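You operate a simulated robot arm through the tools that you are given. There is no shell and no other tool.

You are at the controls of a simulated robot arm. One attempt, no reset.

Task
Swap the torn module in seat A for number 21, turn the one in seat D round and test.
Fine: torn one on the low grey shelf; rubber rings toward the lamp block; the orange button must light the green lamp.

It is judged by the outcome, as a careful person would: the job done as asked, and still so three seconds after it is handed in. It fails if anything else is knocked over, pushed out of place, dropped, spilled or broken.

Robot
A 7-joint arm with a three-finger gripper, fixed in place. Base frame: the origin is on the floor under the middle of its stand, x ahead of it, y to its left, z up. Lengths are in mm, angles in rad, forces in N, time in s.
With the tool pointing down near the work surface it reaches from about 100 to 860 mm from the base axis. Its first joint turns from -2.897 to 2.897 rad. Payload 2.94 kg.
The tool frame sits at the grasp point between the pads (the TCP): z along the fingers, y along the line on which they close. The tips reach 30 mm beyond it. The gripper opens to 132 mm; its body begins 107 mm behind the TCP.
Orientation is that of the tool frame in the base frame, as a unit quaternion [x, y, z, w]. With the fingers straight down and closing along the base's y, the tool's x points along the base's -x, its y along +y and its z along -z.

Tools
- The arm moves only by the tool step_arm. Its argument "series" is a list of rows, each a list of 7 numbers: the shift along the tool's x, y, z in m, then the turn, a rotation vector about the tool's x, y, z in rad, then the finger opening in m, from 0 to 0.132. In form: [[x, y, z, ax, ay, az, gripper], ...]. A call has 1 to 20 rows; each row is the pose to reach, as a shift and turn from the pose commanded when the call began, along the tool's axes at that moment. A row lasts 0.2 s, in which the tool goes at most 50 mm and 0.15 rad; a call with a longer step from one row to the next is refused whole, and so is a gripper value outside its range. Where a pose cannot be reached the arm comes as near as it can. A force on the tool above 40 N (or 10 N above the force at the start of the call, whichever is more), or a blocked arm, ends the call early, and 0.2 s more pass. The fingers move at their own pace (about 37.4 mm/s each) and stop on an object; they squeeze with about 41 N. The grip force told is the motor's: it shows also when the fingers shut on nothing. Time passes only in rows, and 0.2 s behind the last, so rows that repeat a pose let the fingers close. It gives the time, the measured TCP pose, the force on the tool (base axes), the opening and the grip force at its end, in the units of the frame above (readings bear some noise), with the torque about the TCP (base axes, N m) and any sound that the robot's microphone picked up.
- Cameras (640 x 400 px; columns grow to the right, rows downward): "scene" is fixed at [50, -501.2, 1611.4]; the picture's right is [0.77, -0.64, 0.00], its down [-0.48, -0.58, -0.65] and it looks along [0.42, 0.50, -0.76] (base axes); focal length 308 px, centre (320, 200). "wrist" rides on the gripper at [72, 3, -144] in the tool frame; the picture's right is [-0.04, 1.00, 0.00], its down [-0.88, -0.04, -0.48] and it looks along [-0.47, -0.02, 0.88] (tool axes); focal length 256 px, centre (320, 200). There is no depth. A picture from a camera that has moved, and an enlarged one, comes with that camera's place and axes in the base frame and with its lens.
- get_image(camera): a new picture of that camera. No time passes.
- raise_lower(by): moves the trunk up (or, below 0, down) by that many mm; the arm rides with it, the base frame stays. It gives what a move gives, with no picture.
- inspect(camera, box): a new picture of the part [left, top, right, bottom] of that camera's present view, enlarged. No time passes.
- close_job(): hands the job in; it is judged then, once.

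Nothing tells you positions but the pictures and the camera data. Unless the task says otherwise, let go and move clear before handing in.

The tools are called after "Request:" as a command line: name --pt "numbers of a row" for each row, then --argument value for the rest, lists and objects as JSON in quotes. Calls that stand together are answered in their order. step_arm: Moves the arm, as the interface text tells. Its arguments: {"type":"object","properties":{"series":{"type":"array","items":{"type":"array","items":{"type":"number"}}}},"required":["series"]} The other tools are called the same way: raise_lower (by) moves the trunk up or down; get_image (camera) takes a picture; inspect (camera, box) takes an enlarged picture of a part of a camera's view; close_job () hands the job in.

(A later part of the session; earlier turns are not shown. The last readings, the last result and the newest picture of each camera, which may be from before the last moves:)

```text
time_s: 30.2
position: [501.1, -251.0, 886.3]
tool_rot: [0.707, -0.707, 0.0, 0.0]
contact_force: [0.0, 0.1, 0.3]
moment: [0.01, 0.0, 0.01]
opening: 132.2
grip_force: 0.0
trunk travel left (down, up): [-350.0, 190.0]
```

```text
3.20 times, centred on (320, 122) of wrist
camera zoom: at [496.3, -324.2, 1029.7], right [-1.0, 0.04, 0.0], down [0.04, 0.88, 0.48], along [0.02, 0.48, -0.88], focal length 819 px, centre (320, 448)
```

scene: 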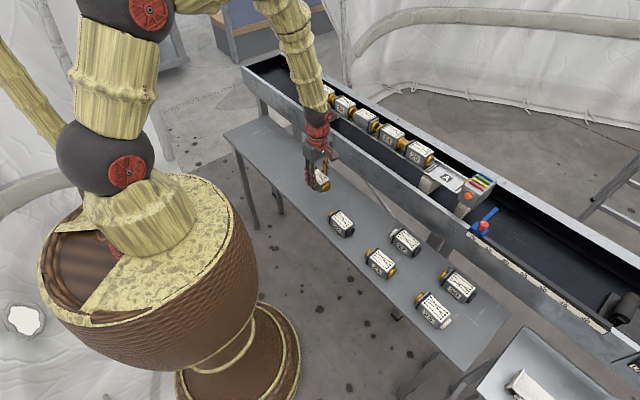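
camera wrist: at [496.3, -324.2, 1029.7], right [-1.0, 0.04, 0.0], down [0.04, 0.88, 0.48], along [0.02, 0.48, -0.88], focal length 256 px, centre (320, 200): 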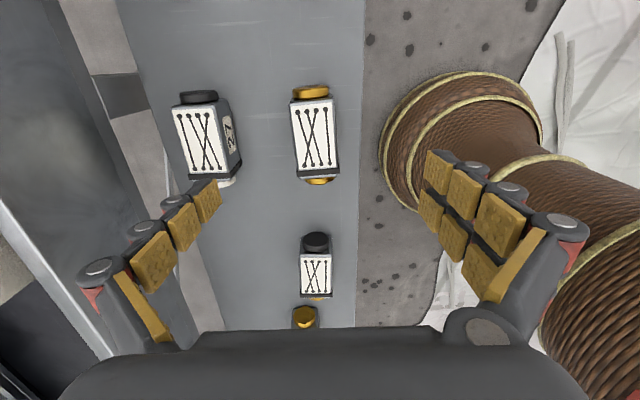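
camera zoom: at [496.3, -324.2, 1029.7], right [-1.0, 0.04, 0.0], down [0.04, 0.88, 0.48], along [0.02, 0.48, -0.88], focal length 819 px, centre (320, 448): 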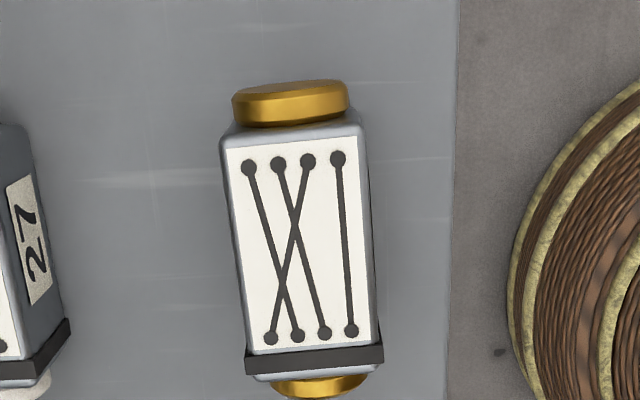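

This is 21: gold at both ends, ring toward +y, and turned about 0.076 rad relative to the row. I'll align the tool to it, narrow the opening so the fingers stay clear of 27, and come down partway.

Request:
step_arm --pt "-0.001 -0.002 0 0 0 -0.038 0.12" --pt "-0.002 -0.004 0 0 0 -0.076 0.1" --pt "-0.002 -0.004 0.02 0 0 -0.076 0.09" --pt "-0.002 -0.004 0.05 0 0 -0.076 0.09" --pt "-0.002 -0.004 0.07 0 0 -0.076 0.09" --pt "-0.002 -0.004 0.07 0 0 -0.076 0.09"

Request:
get_image --camera "wrist"

Request:
inspect --camera "wrist" --box '[220, 90, 420, 215]'

Request:
inspect --camera "scene" --box '[320, 190, 460, 290]'

```text
time_s: 31.6
position: [504.7, -251.9, 815.3]
tool_rot: [0.734, -0.68, 0.0, 0.0]
contact_force: [-0.3, -0.4, 0.5]
moment: [0.01, -0.04, -0.01]
opening: 90.0
grip_force: 0.1
trunk travel left (down, up): [-350.0, 190.0]
```

```text
taken
camera wrist: at [506.1, -323.9, 958.4], right [-1.0, -0.03, 0.0], down [-0.03, 0.88, 0.48], along [-0.02, 0.48, -0.88], focal length 256 px, centre (320, 200)
```

wrist: 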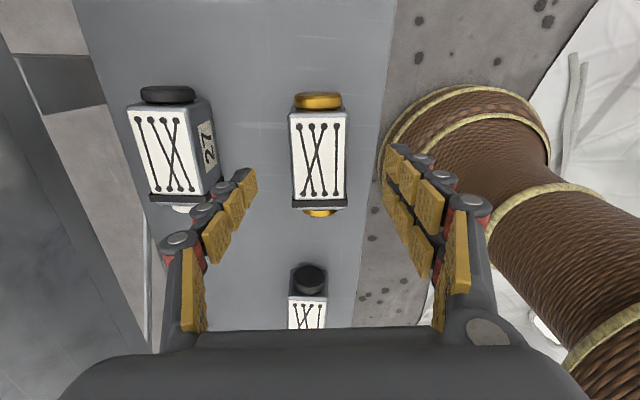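

```text
3.20 times, centred on (320, 152) of wrist
camera zoom: at [506.1, -323.9, 958.4], right [-1.0, -0.03, 0.0], down [-0.03, 0.88, 0.48], along [-0.02, 0.48, -0.88], focal length 819 px, centre (320, 352)
```

zoom: 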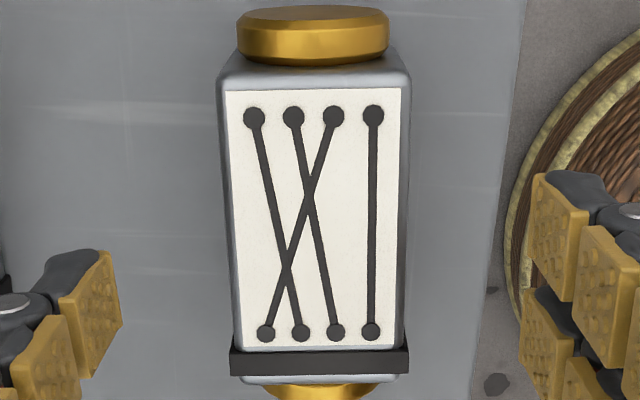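

```text
4.00 times, centred on (390, 240) of scene
camera zoom: at [50.0, -501.2, 1611.4], right [0.77, -0.64, 0.0], down [-0.48, -0.58, -0.65], along [0.42, 0.5, -0.76], focal length 1233 px, centre (40, 40)
```

zoom: 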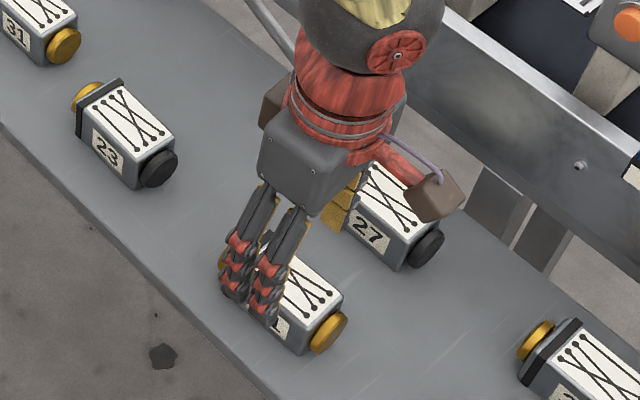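

21 is aligned and centred between the fingers, with the same wiring pattern as 31, and the far finger has room beside 27. I'll descend to z≈759 and check before closing.

Request:
step_arm --pt "0 0 0.015 0 0 0 0.09" --pt "0 0 0.03 0 0 0 0.09" --pt "0 0 0.042 0 0 0 0.09" --pt "0 0 0.05 0 0 0 0.09" --pt "0 0 0.056 0 0 0 0.09" --pt "0 0 0.056 0 0 0 0.09"

Request:
get_image --camera "wrist"

Request:
inspect --camera "scene" --box '[320, 190, 460, 290]'

```text
time_s: 33.0
position: [506.5, -250.8, 760.7]
tool_rot: [0.734, -0.679, 0.0, 0.0]
contact_force: [-0.2, -1.1, -0.3]
moment: [0.0, 0.01, 0.0]
opening: 90.1
grip_force: 0.0
trunk travel left (down, up): [-350.0, 190.0]
```

```text
taken
camera wrist: at [506.9, -323.6, 903.0], right [-1.0, -0.03, 0.0], down [-0.03, 0.88, 0.48], along [-0.02, 0.48, -0.88], focal length 256 px, centre (320, 200)
```

wrist: 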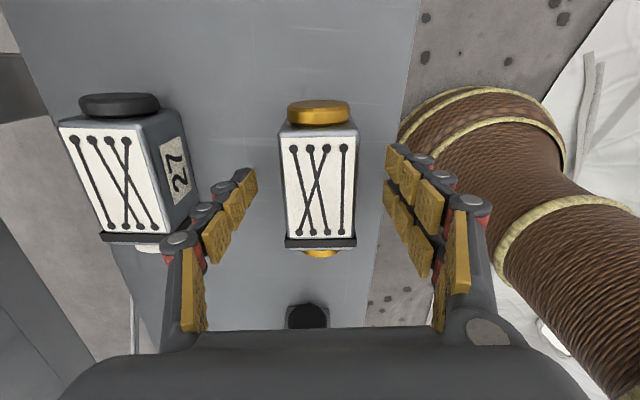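

```text
4.00 times, centred on (390, 240) of scene
camera zoom: at [50.0, -501.2, 1611.4], right [0.77, -0.64, 0.0], down [-0.48, -0.58, -0.65], along [0.42, 0.5, -0.76], focal length 1233 px, centre (40, 40)
```

zoom: 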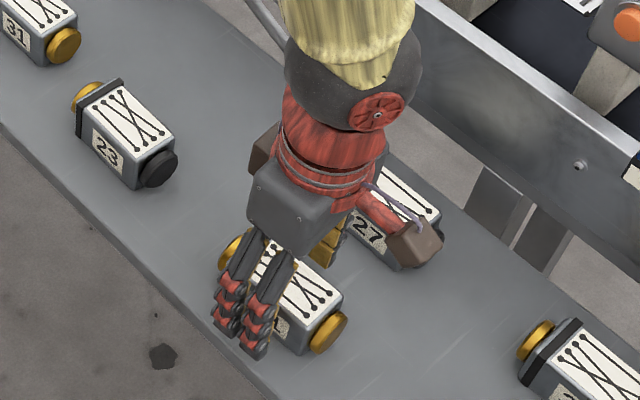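

Everything is clear. I'll close the fingers on 21.

Request:
step_arm --pt "0 0 0 0 0 0 0.075" --pt "0 0 0 0 0 0 0.06" --pt "0 0 0 0 0 0 0.05" --pt "0 0 0 0 0 0 0.04" --pt "0 0 0 0 0 0 0.03" --pt "0 0 0 0 0 0 0.02" --pt "0 0 0 0 0 0 0.02" --pt "0 0 0 0 0 0 0.02"

Request:
inspect --camera "wrist" --box '[240, 110, 400, 260]'

```text
time_s: 34.8
position: [505.7, -250.5, 761.5]
tool_rot: [0.733, -0.68, 0.0, 0.0]
contact_force: [0.9, -0.1, 2.2]
moment: [-0.01, -0.03, -0.02]
opening: 45.3
grip_force: 41.5
trunk travel left (down, up): [-350.0, 190.0]
```

```text
2.67 times, centred on (320, 185) of wrist
camera zoom: at [506.9, -323.7, 903.2], right [-1.0, -0.03, 0.0], down [-0.03, 0.88, 0.48], along [-0.02, 0.48, -0.88], focal length 683 px, centre (320, 240)
```

zoom: 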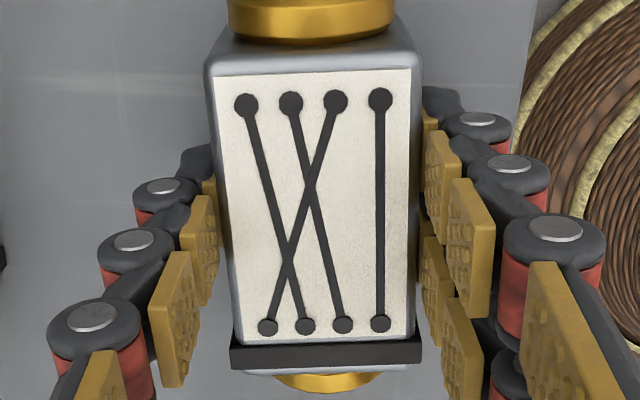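

21 is held almost exactly as 31 was, about 0.5 mm along and 3 mm higher on the module. I'll lift it, square it to the row, and carry it to above seat A.

Request:
step_arm --pt "0 0 -0.02 0 0 0 0.02" --pt "0 0 -0.06 0 0 0 0.02" --pt "0 0 -0.105 0 0 0 0.02" --pt "0 0 -0.15 0 0 0 0.02" --pt "0 0 -0.195 0 0 0 0.02" --pt "0 0 -0.24 0 0 0 0.02" --pt "0 0 -0.271 0 0 0 0.02" --pt "-0.00025 -0.037 -0.271 0 0 0.01 0.02" --pt "-0.0005 -0.074 -0.271 0 0 0.02 0.02" --pt "-0.00075 -0.111 -0.271 0 0 0.03 0.02" --pt "-0.001 -0.148 -0.271 0 0 0.04 0.02" --pt "-0.00125 -0.185 -0.271 0 0 0.05 0.02" --pt "-0.0015 -0.222 -0.271 0 0 0.06 0.02" --pt "-0.00175 -0.259 -0.271 0 0 0.07 0.02" --pt "-0.002 -0.296 -0.271 0 0 0.076 0.02" --pt "-0.002 -0.296 -0.271 0 0 0.076 0.02" --pt "-0.002 -0.296 -0.271 0 0 0.076 0.02"

Request:
get_image --camera "wrist"

Request:
inspect --camera "wrist" --box '[240, 60, 400, 210]'

Request:
inspect --camera "scene" --box '[390, 100, 520, 220]'

```text
time_s: 38.4
position: [799.6, -227.0, 1029.7]
tool_rot: [0.707, -0.707, -0.001, 0.0]
contact_force: [-0.7, 0.1, -4.6]
moment: [0.0, -0.02, 0.01]
opening: 45.4
grip_force: 41.2
trunk travel left (down, up): [-350.0, 190.0]
```

```text
taken
camera wrist: at [796.0, -299.6, 1171.9], right [-1.0, 0.04, 0.0], down [0.04, 0.88, 0.48], along [0.02, 0.48, -0.88], focal length 256 px, centre (320, 200)
```

wrist: 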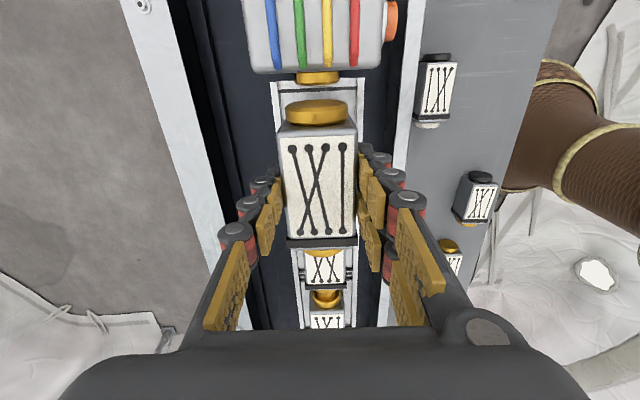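

```text
2.67 times, centred on (320, 135) of wrist
camera zoom: at [796.0, -299.6, 1171.9], right [-1.0, 0.04, 0.0], down [0.04, 0.88, 0.48], along [0.02, 0.48, -0.88], focal length 683 px, centre (320, 373)
```

zoom: 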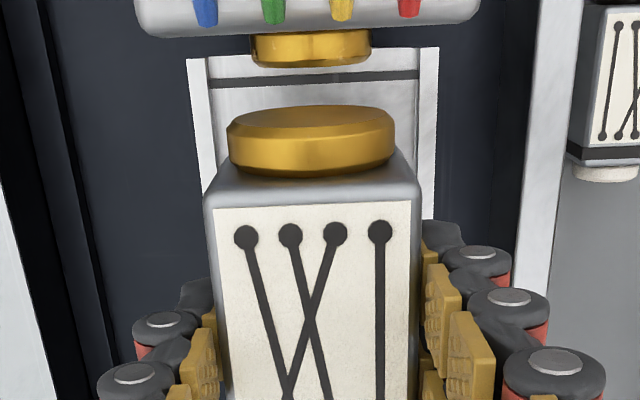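

```text
3.33 times, centred on (455, 160) of scene
camera zoom: at [50.0, -501.2, 1611.4], right [0.77, -0.64, 0.0], down [-0.48, -0.58, -0.65], along [0.42, 0.5, -0.76], focal length 1028 px, centre (-130, 333)
```

zoom: 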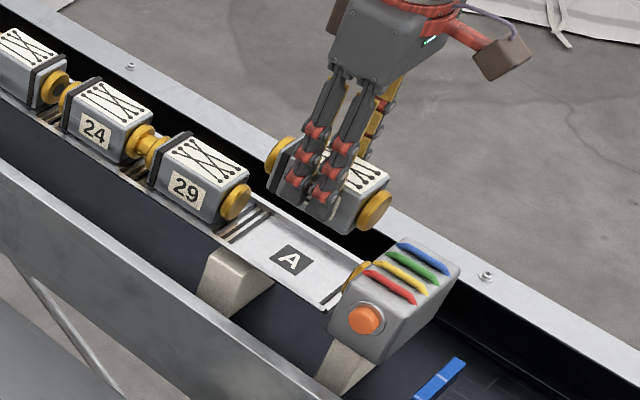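

21 hangs squarely over seat A. I'll lower it to about 10 mm above the seat and check alignment.

Request:
step_arm --pt "0 0 0.015 0 0 0 0.02" --pt "0 0 0.03 0 0 0 0.02" --pt "0 0 0.045 0 0 0 0.02" --pt "0 0 0.055 0 0 0 0.02" --pt "0 0 0.062 0 0 0 0.02" --pt "0 0 0.065 0 0 0 0.02" --pt "0 0 0.065 0 0 0 0.02"

Request:
get_image --camera "wrist"

Request:
inspect --camera "wrist" --box '[240, 60, 400, 160]'

Request:
inspect --camera "scene" --box '[400, 110, 520, 220]'

```text
time_s: 40.0
position: [801.5, -225.4, 966.1]
tool_rot: [0.707, -0.707, 0.0, 0.0]
contact_force: [-1.2, -0.2, -3.7]
moment: [-0.04, 0.01, -0.03]
opening: 45.1
grip_force: 40.9
trunk travel left (down, up): [-350.0, 190.0]
```

```text
taken
camera wrist: at [796.6, -298.8, 1108.1], right [-1.0, 0.04, 0.0], down [0.04, 0.88, 0.48], along [0.02, 0.48, -0.88], focal length 256 px, centre (320, 200)
```

wrist: 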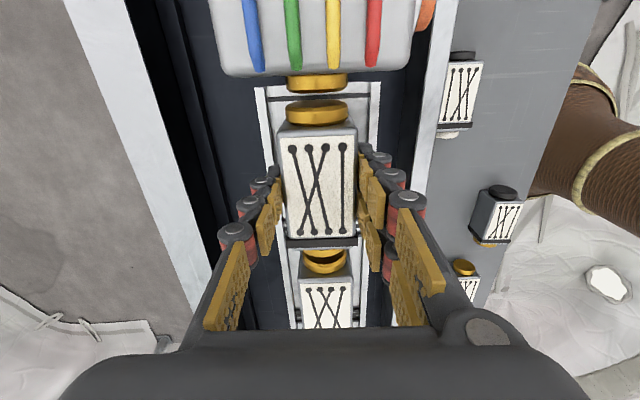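

```text
4.00 times, centred on (320, 110) of wrist
camera zoom: at [796.6, -298.8, 1108.1], right [-1.0, 0.04, 0.0], down [0.04, 0.88, 0.48], along [0.02, 0.48, -0.88], focal length 1024 px, centre (320, 560)
```

zoom: 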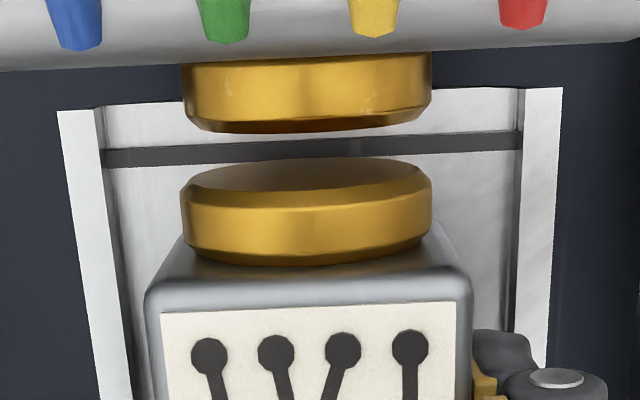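

```text
3.64 times, centred on (460, 165) of scene
camera zoom: at [50.0, -501.2, 1611.4], right [0.77, -0.64, 0.0], down [-0.48, -0.58, -0.65], along [0.42, 0.5, -0.76], focal length 1121 px, centre (-189, 327)
```

zoom: 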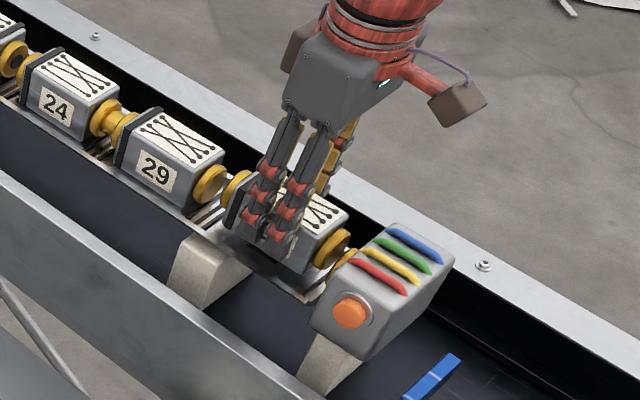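

The discs line up with the block's coupling. I'll lower gently to seat it.

Request:
step_arm --pt "0 0 0.002 0 0 0 0.02" --pt "0 0 0.004 0 0 0 0.02" --pt "0 0 0.006 0 0 0 0.02" --pt "0 0 0.0075 0 0 0 0.02" --pt "0 0 0.0085 0 0 0 0.02"

Request:
inspect --camera "wrist" --box '[240, 60, 400, 160]'

```text
time_s: 41.2
position: [800.2, -226.6, 956.9]
tool_rot: [0.708, -0.707, 0.0, 0.0]
contact_force: [-0.6, 0.2, -3.9]
moment: [0.01, 0.0, -0.01]
opening: 45.3
grip_force: 40.8
trunk travel left (down, up): [-350.0, 190.0]
```

```text
4.00 times, centred on (320, 110) of wrist
camera zoom: at [796.9, -298.8, 1098.7], right [-1.0, 0.04, 0.0], down [0.04, 0.88, 0.48], along [0.02, 0.48, -0.88], focal length 1024 px, centre (320, 560)
```

zoom: 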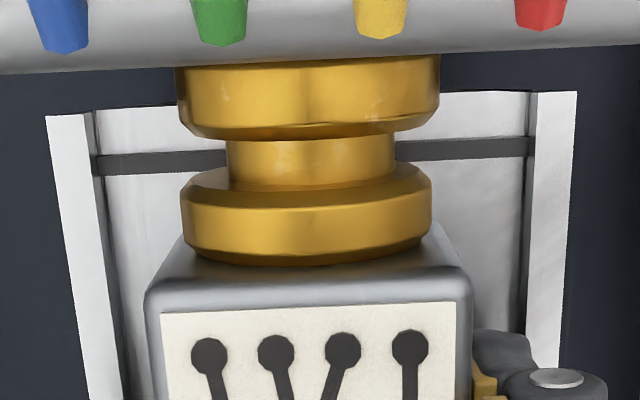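

The coupling neck has already engaged. The weight is still on the gripper, so I'll lower another millimetre or two until it rests.

Request:
step_arm --pt "0 0 0.0007 0 0 0 0.02" --pt "0 0 0.0014 0 0 0 0.02"

```text
time_s: 41.8
position: [799.7, -227.1, 954.1]
tool_rot: [-0.707, 0.707, 0.0, 0.0]
contact_force: [-0.1, 0.0, -2.0]
moment: [-0.09, -0.01, -0.03]
opening: 45.2
grip_force: 41.2
trunk travel left (down, up): [-350.0, 190.0]
```

Request:
step_arm --pt "0 0 0.0004 0 0 0 0.02" --pt "0 0 0.0008 0 0 0 0.02"

```text
time_s: 42.4
position: [801.2, -226.2, 955.9]
tool_rot: [-0.707, 0.707, -0.001, 0.0]
contact_force: [0.4, -2.6, 4.0]
moment: [0.18, 0.13, 0.04]
opening: 45.1
grip_force: 41.0
trunk travel left (down, up): [-350.0, 190.0]
```

21 is resting in the seat. I'll open the fingers slowly and retreat upward.

Request:
step_arm --pt "0 0 0 0 0 0 0.045" --pt "0 0 0 0 0 0 0.052" --pt "0 0 0 0 0 0 0.06" --pt "0 0 0 0 0 0 0.075" --pt "0 0 0 0 0 0 0.09" --pt "0 0 0 0 0 0 0.11" --pt "0 0 0 0 0 0 0.125" --pt "0 0 0 0 0 0 0.132" --pt "0 0 -0.02 0 0 0 0.132" --pt "0 0 -0.045 0 0 0 0.132" --pt "0 0 -0.0657 0 0 0 0.132" --pt "0 0 -0.0657 0 0 0 0.132"

Request:
get_image --camera "wrist"

Request:
inspect --camera "wrist" --box '[200, 70, 440, 220]'

Request:
inspect --camera "scene" --box '[400, 110, 520, 220]'

```text
time_s: 45.0
position: [799.1, -225.6, 1019.3]
tool_rot: [-0.707, 0.707, 0.0, 0.0]
contact_force: [0.5, 0.1, -0.3]
moment: [0.01, -0.01, 0.0]
opening: 132.1
grip_force: 0.1
trunk travel left (down, up): [-350.0, 190.0]
```

```text
taken
camera wrist: at [796.0, -298.0, 1162.5], right [-1.0, 0.04, 0.0], down [0.04, 0.88, 0.48], along [0.02, 0.48, -0.88], focal length 256 px, centre (320, 200)
```

wrist: 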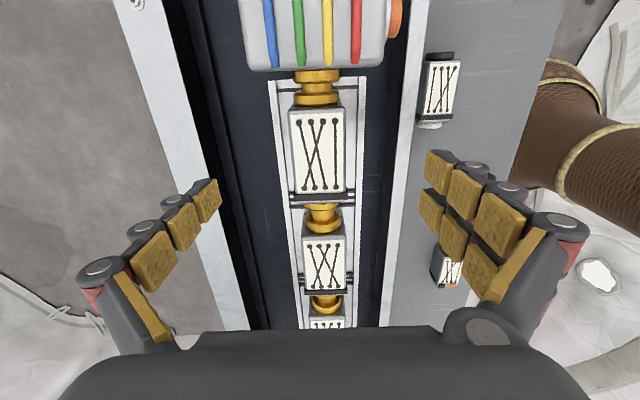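

```text
2.67 times, centred on (320, 145) of wrist
camera zoom: at [796.0, -298.0, 1162.5], right [-1.0, 0.04, 0.0], down [0.04, 0.88, 0.48], along [0.02, 0.48, -0.88], focal length 683 px, centre (320, 347)
```

zoom: 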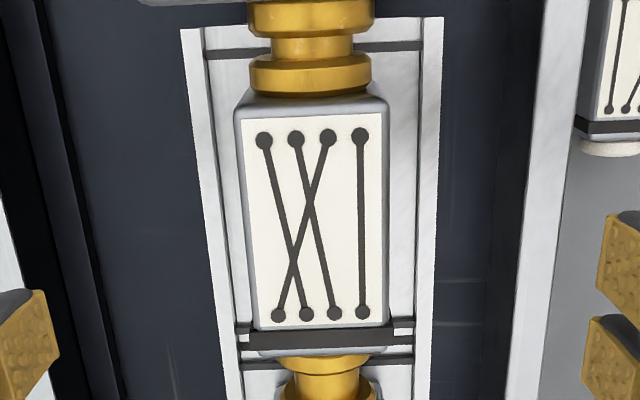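

```text
3.64 times, centred on (460, 165) of scene
camera zoom: at [50.0, -501.2, 1611.4], right [0.77, -0.64, 0.0], down [-0.48, -0.58, -0.65], along [0.42, 0.5, -0.76], focal length 1121 px, centre (-189, 327)
```

zoom: 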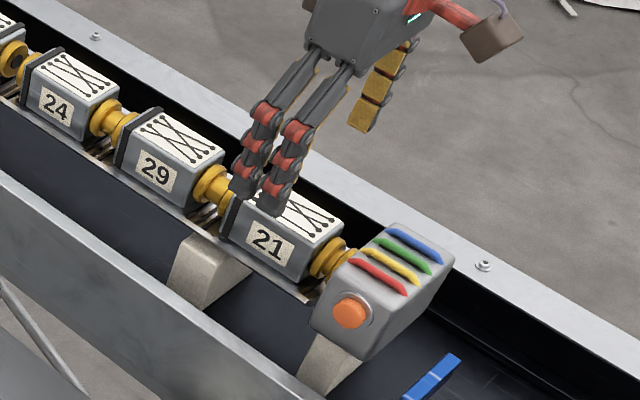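

21 is seated with both couplings engaged, ring toward the lamp block. Next is seat D: I'll travel there high while turning the empty hand half a turn, to make sure the wrist can do the full rotation.

Request:
step_arm --pt "0 0 -0.04 0 0 0 0.132" --pt "0 0 -0.08 0 0 0 0.132" --pt "-0.0327 0 -0.08 0 0 0.1428 0.132" --pt "-0.0654 0 -0.08 0 0 0.2856 0.132" --pt "-0.0981 0 -0.08 0 0 0.4284 0.132" --pt "-0.1308 0 -0.08 0 0 0.5712 0.132" --pt "-0.1635 0 -0.08 0 0 0.714 0.132" --pt "-0.1962 0 -0.08 0 0 0.8568 0.132" --pt "-0.2289 0 -0.08 0 0 0.9996 0.132" --pt "-0.2616 0 -0.08 0 0 1.1424 0.132" --pt "-0.2943 0 -0.08 0 0 1.2852 0.132" --pt "-0.327 0 -0.08 0 0 1.428 0.132" --pt "-0.3599 0 -0.08 0 0 1.5708 0.132" --pt "-0.3599 0 -0.08 0 0 1.5708 0.132"

Request:
step_arm --pt "0 0 0 0 0 0.1428 0.132" --pt "0 0 0 0 0 0.2856 0.132" --pt "0 0 0 0 0 0.4284 0.132" --pt "0 0 0 0 0 0.5712 0.132" --pt "0 0 0 0 0 0.714 0.132" --pt "0 0 0 0 0 0.8568 0.132" --pt "0 0 0 0 0 0.9996 0.132" --pt "0 0 0 0 0 1.1424 0.132" --pt "0 0 0 0 0 1.2852 0.132" --pt "0 0 0 0 0 1.428 0.132" --pt "0 0 0 0 0 1.5708 0.132" --pt "0 0 0 0 0 1.5708 0.132"

Request:
get_image --camera "wrist"

Request:
get_image --camera "scene"

```text
time_s: 48.0
position: [800.6, 134.3, 1101.5]
tool_rot: [0.001, 1.0, 0.001, 0.0]
contact_force: [0.6, 0.7, -0.2]
moment: [0.02, 0.0, -0.03]
opening: 131.9
grip_force: 0.0
trunk travel left (down, up): [-350.0, 190.0]
```

```text
time_s: 50.6
position: [801.1, 134.6, 1100.7]
tool_rot: [0.707, 0.707, 0.0, -0.001]
contact_force: [-0.7, 0.1, -0.5]
moment: [-0.01, 0.0, 0.0]
opening: 132.2
grip_force: 0.1
trunk travel left (down, up): [-350.0, 190.0]
```

```text
taken
camera wrist: at [803.6, 206.4, 1243.2], right [1.0, -0.04, 0.0], down [-0.04, -0.88, 0.48], along [-0.02, -0.48, -0.88], focal length 256 px, centre (320, 200)
```

wrist: 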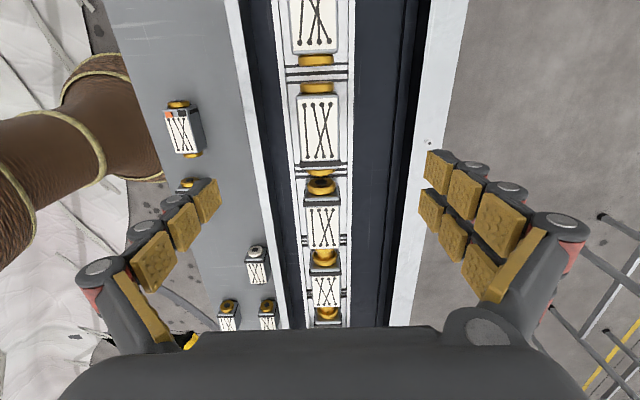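

```text
taken
```

scene: 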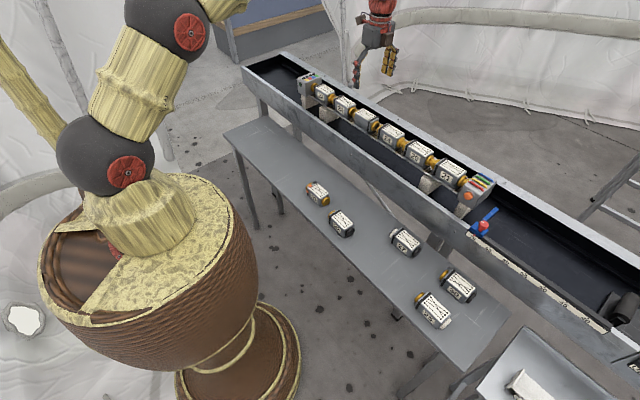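

The wrist can make the full half-turn, and 31 and the other spares stand undisturbed. I'm above seat D now, so I'll come down and zoom for centring.

Request:
step_arm --pt "0 0 0.03 0 0 0 0.132" --pt "0 0 0.06 0 0 0 0.132" --pt "0 0 0.08 0 0 0 0.132" --pt "0 0 0.08 0 0 0 0.132"

Request:
get_image --camera "wrist"

Request:
inspect --camera "wrist" --box '[200, 70, 440, 220]'

```text
time_s: 51.6
position: [801.9, 133.9, 1020.9]
tool_rot: [0.707, 0.707, 0.0, 0.0]
contact_force: [-0.2, -0.1, 0.6]
moment: [-0.03, -0.04, 0.02]
opening: 132.0
grip_force: 0.0
trunk travel left (down, up): [-350.0, 190.0]
```

```text
taken
camera wrist: at [803.7, 205.6, 1163.3], right [1.0, -0.04, 0.0], down [-0.04, -0.88, 0.48], along [-0.02, -0.48, -0.88], focal length 256 px, centre (320, 200)
```

wrist: 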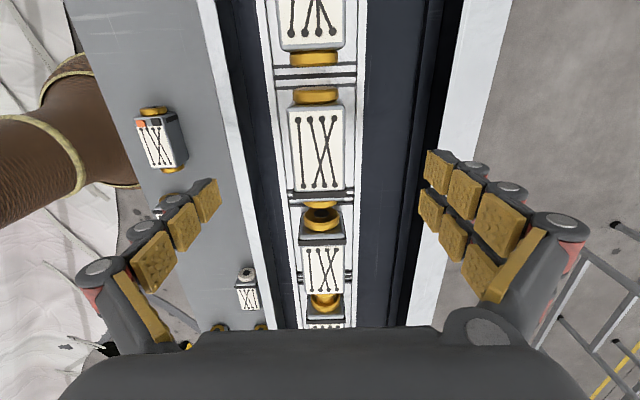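

```text
2.67 times, centred on (320, 145) of wrist
camera zoom: at [803.7, 205.6, 1163.3], right [1.0, -0.04, 0.0], down [-0.04, -0.88, 0.48], along [-0.02, -0.48, -0.88], focal length 683 px, centre (320, 347)
```

zoom: 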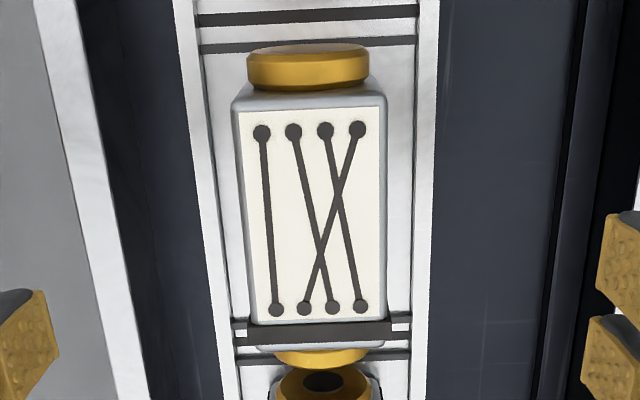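

Comparing this view with 21 seated in A, the centre of D is about 1.1 mm further in +y than the tool. I'll correct that and descend to grip height.

Request:
step_arm --pt "0.0011 0 0.015 0 0 0 0.132" --pt "0.0011 0 0.03 0 0 0 0.132" --pt "0.0011 0 0.045 0 0 0 0.132" --pt "0.0011 0 0.055 0 0 0 0.132" --pt "0.0011 0 0.062 0 0 0 0.132" --pt "0.0011 0 0.065 0 0 0 0.132" --pt "0.0011 0 0.065 0 0 0 0.132"

Request:
get_image --camera "wrist"

Request:
inspect --camera "scene" --box '[310, 70, 430, 160]'

```text
time_s: 53.2
position: [800.6, 136.1, 956.0]
tool_rot: [0.707, 0.708, 0.0, 0.0]
contact_force: [-0.5, -0.2, -0.6]
moment: [0.0, 0.02, 0.02]
opening: 132.0
grip_force: 0.1
trunk travel left (down, up): [-350.0, 190.0]
```

```text
taken
camera wrist: at [803.7, 207.6, 1097.7], right [1.0, -0.04, 0.0], down [-0.04, -0.88, 0.48], along [-0.02, -0.48, -0.88], focal length 256 px, centre (320, 200)
```

wrist: 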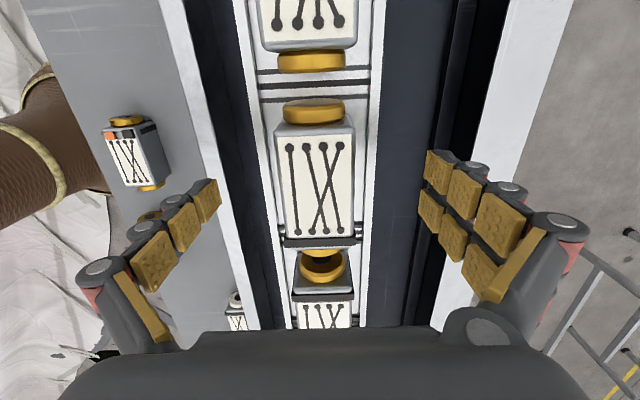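

```text
4.44 times, centred on (370, 115) of scene
camera zoom: at [50.0, -501.2, 1611.4], right [0.77, -0.64, 0.0], down [-0.48, -0.58, -0.65], along [0.42, 0.5, -0.76], focal length 1370 px, centre (98, 578)
```

zoom: 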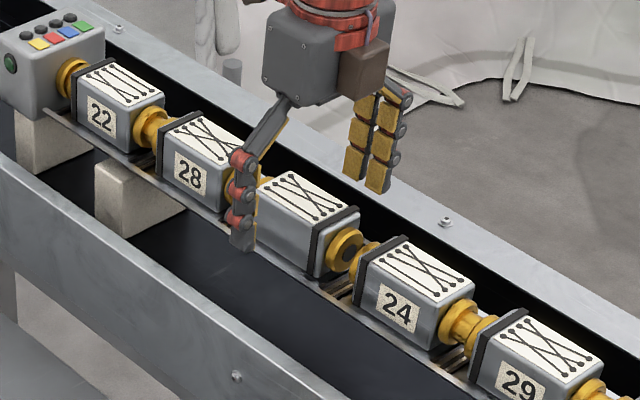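

All clear around the reversed module. I'll close on it.

Request:
step_arm --pt "0 0 0 0 0 0 0.11" --pt "0 0 0 0 0 0 0.09" --pt "0 0 0 0 0 0 0.075" --pt "0 0 0 0 0 0 0.06" --pt "0 0 0 0 0 0 0.05" --pt "0 0 0 0 0 0 0.04" --pt "0 0 0 0 0 0 0.03" --pt "0 0 0 0 0 0 0.02" --pt "0 0 0 0 0 0 0.02" --pt "0 0 0 0 0 0 0.02"

Request:
inspect --camera "wrist" --box '[240, 110, 400, 260]'

```text
time_s: 55.4
position: [800.7, 135.9, 954.8]
tool_rot: [0.707, 0.707, 0.0, 0.001]
contact_force: [-1.5, 0.1, -0.2]
moment: [0.03, 0.17, -0.05]
opening: 45.3
grip_force: 39.0
trunk travel left (down, up): [-350.0, 190.0]
```

```text
2.67 times, centred on (320, 185) of wrist
camera zoom: at [803.6, 207.6, 1097.7], right [1.0, -0.04, 0.0], down [-0.04, -0.88, 0.48], along [-0.02, -0.48, -0.88], focal length 683 px, centre (320, 240)
```

zoom: 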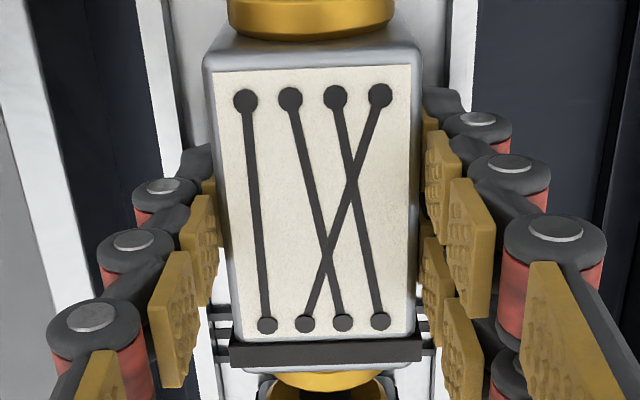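

D is gripped centrally. I'll lift it straight up 100 mm, then begin the half-turn.

Request:
step_arm --pt "0 0 -0.005 0 0 0 0.02" --pt "0 0 -0.015 0 0 0 0.02" --pt "0 0 -0.04 0 0 0 0.02" --pt "0 0 -0.07 0 0 0 0.02" --pt "0 0 -0.1 0 0 0 0.02" --pt "0 0 -0.1 0 0 -0.1428 0.02" --pt "0 0 -0.1 0 0 -0.2856 0.02" --pt "0 0 -0.1 0 0 -0.4284 0.02" --pt "0 0 -0.1 0 0 -0.5712 0.02" --pt "0 0 -0.1 0 0 -0.714 0.02" --pt "0 0 -0.1 0 0 -0.8568 0.02" --pt "0 0 -0.1 0 0 -0.9996 0.02" --pt "0 0 -0.1 0 0 -1.1424 0.02" --pt "0 0 -0.1 0 0 -1.2852 0.02" --pt "0 0 -0.1 0 0 -1.428 0.02" --pt "0 0 -0.1 0 0 -1.5708 0.02" --pt "0 0 -0.1 0 0 -1.5708 0.02"

Request:
get_image --camera "wrist"

```text
time_s: 59.0
position: [799.8, 135.6, 1054.8]
tool_rot: [0.0, 1.0, 0.0, 0.0]
contact_force: [0.2, 0.3, -3.7]
moment: [-0.01, -0.03, -0.02]
opening: 45.5
grip_force: 40.6
trunk travel left (down, up): [-350.0, 190.0]
```

```text
taken
camera wrist: at [727.8, 138.3, 1198.2], right [0.04, 1.0, 0.0], down [0.88, -0.04, 0.47], along [0.47, -0.02, -0.88], focal length 256 px, centre (320, 200)
```

wrist: 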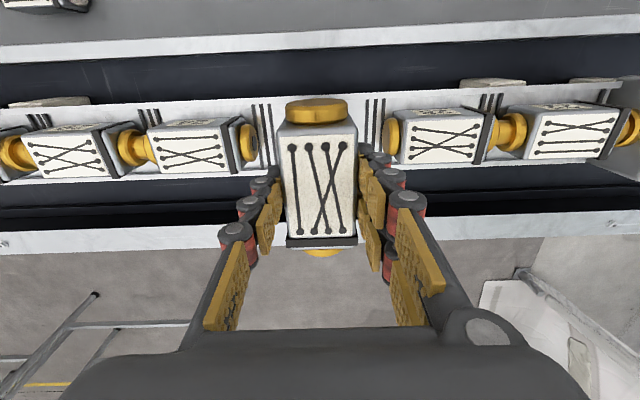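

The module is halfway round and held firmly. I'll turn the second half.

Request:
step_arm --pt "0 0 0 0 0 -0.1428 0.02" --pt "0 0 0 0 0 -0.2856 0.02" --pt "0 0 0 0 0 -0.4284 0.02" --pt "0 0 0 0 0 -0.5712 0.02" --pt "0 0 0 0 0 -0.714 0.02" --pt "0 0 0 0 0 -0.8568 0.02" --pt "0 0 0 0 0 -0.9996 0.02" --pt "0 0 0 0 0 -1.1424 0.02" --pt "0 0 0 0 0 -1.2852 0.02" --pt "0 0 0 0 0 -1.428 0.02" --pt "0 0 0 0 0 -1.5708 0.02" --pt "0 0 0 0 0 -1.5708 0.02"

Request:
get_image --camera "wrist"

Request:
inspect --camera "scene" --box '[310, 70, 430, 160]'

```text
time_s: 61.6
position: [800.5, 134.2, 1054.9]
tool_rot: [0.708, -0.707, -0.001, 0.0]
contact_force: [0.3, -0.2, -4.3]
moment: [0.03, 0.02, 0.01]
opening: 45.4
grip_force: 40.8
trunk travel left (down, up): [-350.0, 190.0]
```

```text
taken
camera wrist: at [797.0, 62.8, 1198.3], right [-1.0, 0.04, 0.0], down [0.04, 0.88, 0.48], along [0.02, 0.48, -0.88], focal length 256 px, centre (320, 200)
```

wrist: 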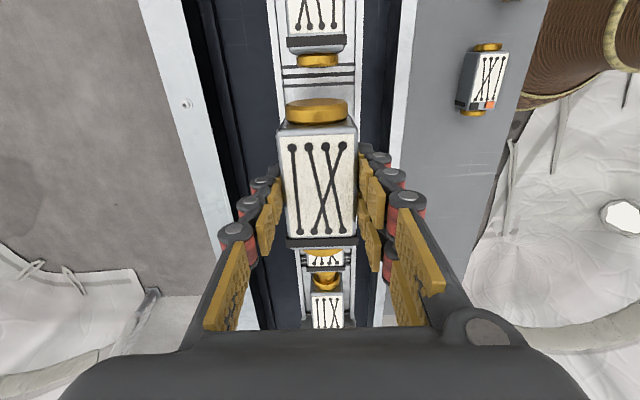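

```text
4.44 times, centred on (370, 115) of scene
camera zoom: at [50.0, -501.2, 1611.4], right [0.77, -0.64, 0.0], down [-0.48, -0.58, -0.65], along [0.42, 0.5, -0.76], focal length 1370 px, centre (98, 578)
```

zoom: 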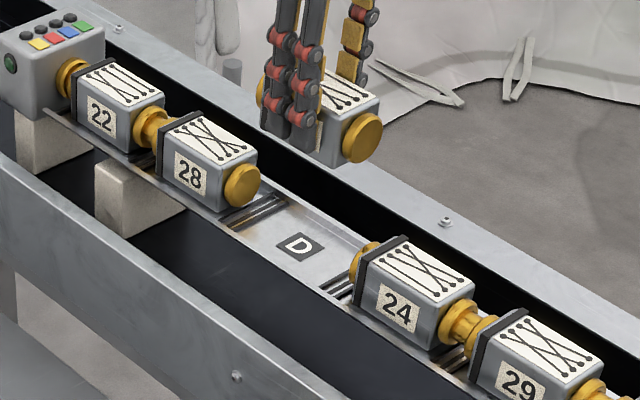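

The module is turned, its number now faces the robot, and the empty seat shows "D". I'll lower to about 10 mm above the seat and check.

Request:
step_arm --pt "0 0 0.03 0 0 0 0.02" --pt "0 0 0.055 0 0 0 0.02" --pt "0 0 0.075 0 0 0 0.02" --pt "0 0 0.085 0 0 0 0.02" --pt "0 0 0.09 0 0 0 0.02" --pt "0 0 0.09 0 0 0 0.02"

Request:
inspect --camera "wrist" --box '[240, 40, 400, 140]'

Request:
get_image --camera "wrist"

Request:
inspect --camera "scene" --box '[310, 70, 430, 160]'

```text
time_s: 63.0
position: [800.4, 135.6, 964.7]
tool_rot: [-0.707, 0.707, 0.001, -0.001]
contact_force: [-0.7, 0.9, -4.1]
moment: [0.01, 0.01, -0.01]
opening: 45.1
grip_force: 40.9
trunk travel left (down, up): [-350.0, 190.0]
```

```text
4.00 times, centred on (320, 90) of wrist
camera zoom: at [797.0, 63.4, 1107.2], right [-1.0, 0.04, 0.0], down [0.04, 0.88, 0.48], along [0.02, 0.47, -0.88], focal length 1024 px, centre (320, 640)
```

zoom: 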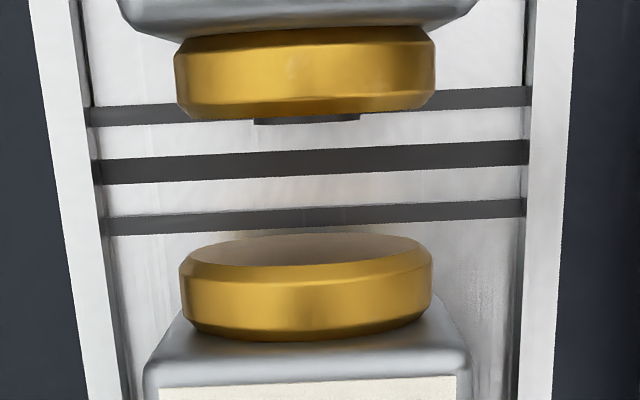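

```text
taken
camera wrist: at [797.0, 63.4, 1107.2], right [-1.0, 0.04, 0.0], down [0.04, 0.88, 0.48], along [0.02, 0.47, -0.88], focal length 256 px, centre (320, 200)
```

wrist: 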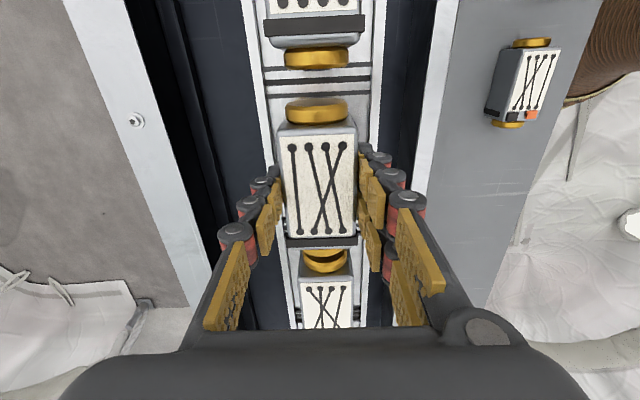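

```text
4.44 times, centred on (370, 115) of scene
camera zoom: at [50.0, -501.2, 1611.4], right [0.77, -0.64, 0.0], down [-0.48, -0.58, -0.65], along [0.42, 0.5, -0.76], focal length 1370 px, centre (98, 578)
```

zoom: 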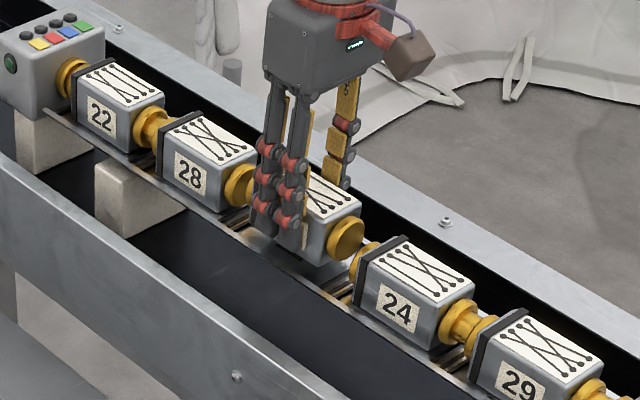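

The discs line up sideways with the neighbour. I'll lower the last 10 mm gently.

Request:
step_arm --pt "0 0 0.002 0 0 0 0.02" --pt "0 0 0.004 0 0 0 0.02" --pt "0 0 0.006 0 0 0 0.02" --pt "0 0 0.0075 0 0 0 0.02" --pt "0 0 0.0085 0 0 0 0.02"

Request:
inspect --camera "wrist" --box '[240, 40, 400, 140]'

Request:
inspect --camera "wrist" --box '[240, 210, 400, 310]'

```text
time_s: 64.2
position: [801.0, 135.4, 956.5]
tool_rot: [-0.706, 0.708, 0.0, 0.0]
contact_force: [-1.0, -0.1, -4.3]
moment: [-0.02, 0.04, -0.03]
opening: 45.4
grip_force: 41.1
trunk travel left (down, up): [-350.0, 190.0]
```

```text
4.00 times, centred on (320, 90) of wrist
camera zoom: at [796.9, 63.5, 1099.8], right [-1.0, 0.04, 0.0], down [0.04, 0.88, 0.48], along [0.02, 0.48, -0.88], focal length 1024 px, centre (320, 640)
```

zoom: 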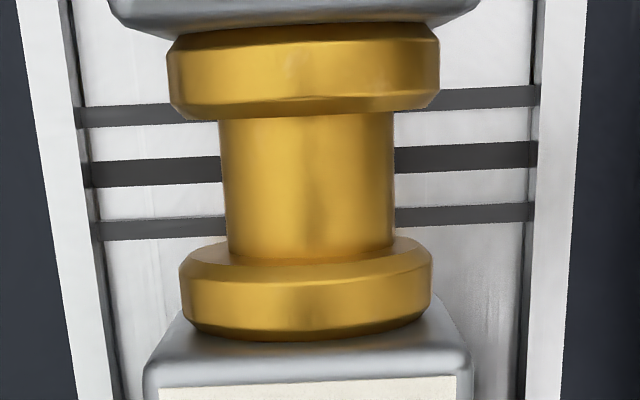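

```text
4.00 times, centred on (320, 260) of wrist
camera zoom: at [796.9, 63.5, 1099.8], right [-1.0, 0.04, 0.0], down [0.04, 0.88, 0.48], along [0.02, 0.48, -0.88], focal length 1024 px, centre (320, -40)
```

zoom: 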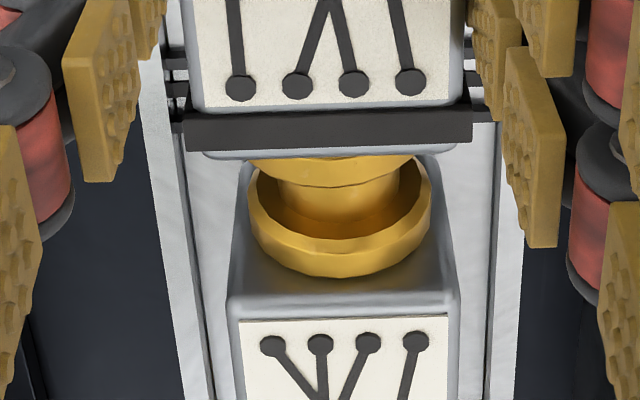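

Both couplings at seat D have engaged. I'll lower the last bit until the weight rests on the seat.

Request:
step_arm --pt "0 0 0.0007 0 0 0 0.02" --pt "0 0 0.0014 0 0 0 0.02"

```text
time_s: 64.8
position: [800.3, 135.7, 955.9]
tool_rot: [-0.707, 0.707, 0.001, 0.0]
contact_force: [-0.1, 0.2, -3.8]
moment: [0.0, -0.01, 0.01]
opening: 45.4
grip_force: 40.6
trunk travel left (down, up): [-350.0, 190.0]
```

Request:
step_arm --pt "0 0 0.0005 0 0 0 0.02" --pt "0 0 0.001 0 0 0 0.02"

```text
time_s: 65.4
position: [800.6, 136.6, 954.4]
tool_rot: [-0.707, 0.707, 0.001, 0.0]
contact_force: [-1.6, -0.8, -0.9]
moment: [0.14, -0.03, 0.04]
opening: 45.1
grip_force: 41.3
trunk travel left (down, up): [-350.0, 190.0]
```

Request:
step_arm --pt "0 0 0.0004 0 0 0 0.02" --pt "0 0 0.0006 0 0 0 0.02"

```text
time_s: 66.0
position: [801.1, 136.1, 954.1]
tool_rot: [0.707, -0.707, 0.002, -0.001]
contact_force: [1.2, 0.6, 2.0]
moment: [-0.03, -0.17, -0.02]
opening: 45.2
grip_force: 40.7
trunk travel left (down, up): [-350.0, 190.0]
```

The module rests on seat D, with a slight upward reaction on the gripper. I'll release and go up for a check.

Request:
step_arm --pt "0 0 0 0 0 0 0.045" --pt "0 0 0 0 0 0 0.052" --pt "0 0 0 0 0 0 0.06" --pt "0 0 0 0 0 0 0.075" --pt "0 0 0 0 0 0 0.09" --pt "0 0 0 0 0 0 0.11" --pt "0 0 0 0 0 0 0.125" --pt "0 0 0 0 0 0 0.132" --pt "0 0 -0.02 0 0 0 0.132" --pt "0 0 -0.045 0 0 0 0.132" --pt "0 0 -0.0665 0 0 0 0.132" --pt "0 0 -0.105 0 0 0 0.132" --pt "0 0 -0.145 0 0 0 0.132" --pt "0 0 -0.145 0 0 0 0.132"

Request:
get_image --camera "wrist"

Request:
inspect --camera "wrist" --box '[200, 0, 440, 150]'

Request:
inspect --camera "wrist" --box '[200, 130, 440, 280]'

Request:
inspect --camera "scene" --box '[290, 60, 430, 160]'

```text
time_s: 69.0
position: [801.6, 136.8, 1098.8]
tool_rot: [-0.707, 0.707, 0.0, -0.001]
contact_force: [0.0, 0.3, -0.5]
moment: [-0.03, -0.01, -0.02]
opening: 131.7
grip_force: 0.1
trunk travel left (down, up): [-350.0, 190.0]
```

```text
taken
camera wrist: at [797.4, 63.9, 1241.2], right [-1.0, 0.04, 0.0], down [0.04, 0.88, 0.48], along [0.02, 0.47, -0.88], focal length 256 px, centre (320, 200)
```

wrist: 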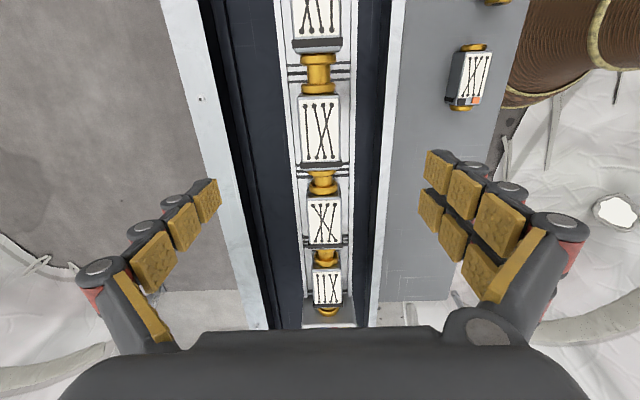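

```text
2.67 times, centred on (320, 75) of wrist
camera zoom: at [797.4, 63.9, 1241.2], right [-1.0, 0.04, 0.0], down [0.04, 0.88, 0.48], along [0.02, 0.47, -0.88], focal length 683 px, centre (320, 533)
```

zoom: 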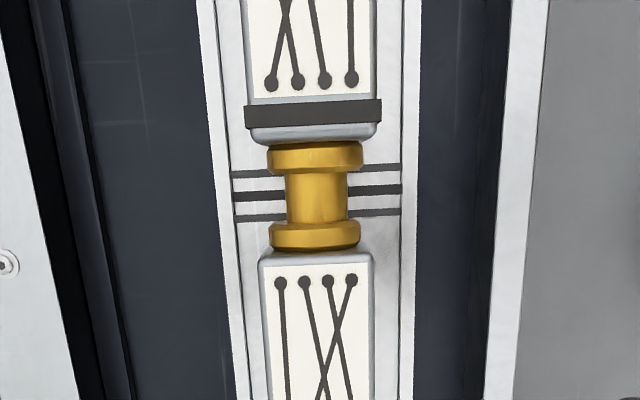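

```text
2.67 times, centred on (320, 205) of wrist
camera zoom: at [797.4, 63.9, 1241.2], right [-1.0, 0.04, 0.0], down [0.04, 0.88, 0.48], along [0.02, 0.47, -0.88], focal length 683 px, centre (320, 187)
```

zoom: 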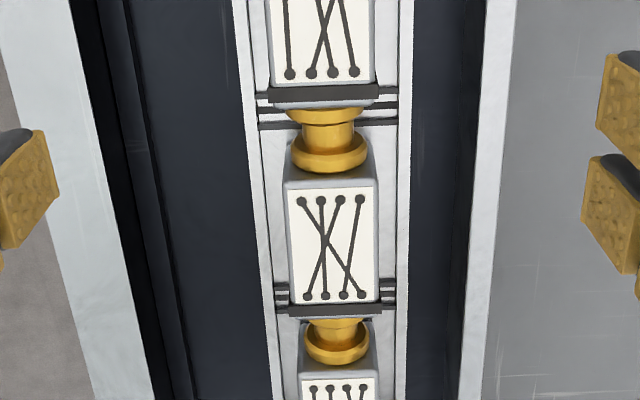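

```text
4.00 times, centred on (360, 110) of scene
camera zoom: at [50.0, -501.2, 1611.4], right [0.77, -0.64, 0.0], down [-0.48, -0.58, -0.65], along [0.42, 0.5, -0.76], focal length 1233 px, centre (160, 560)
```

zoom: 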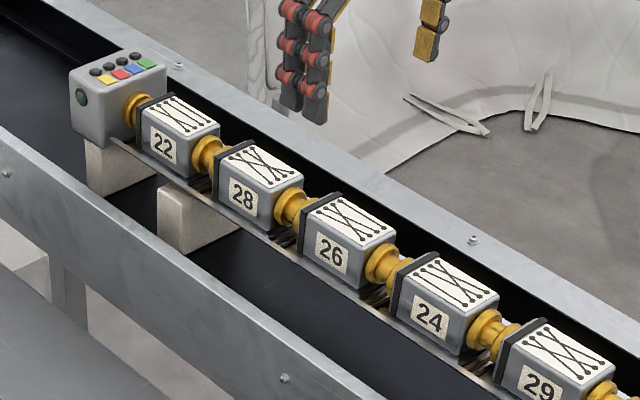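

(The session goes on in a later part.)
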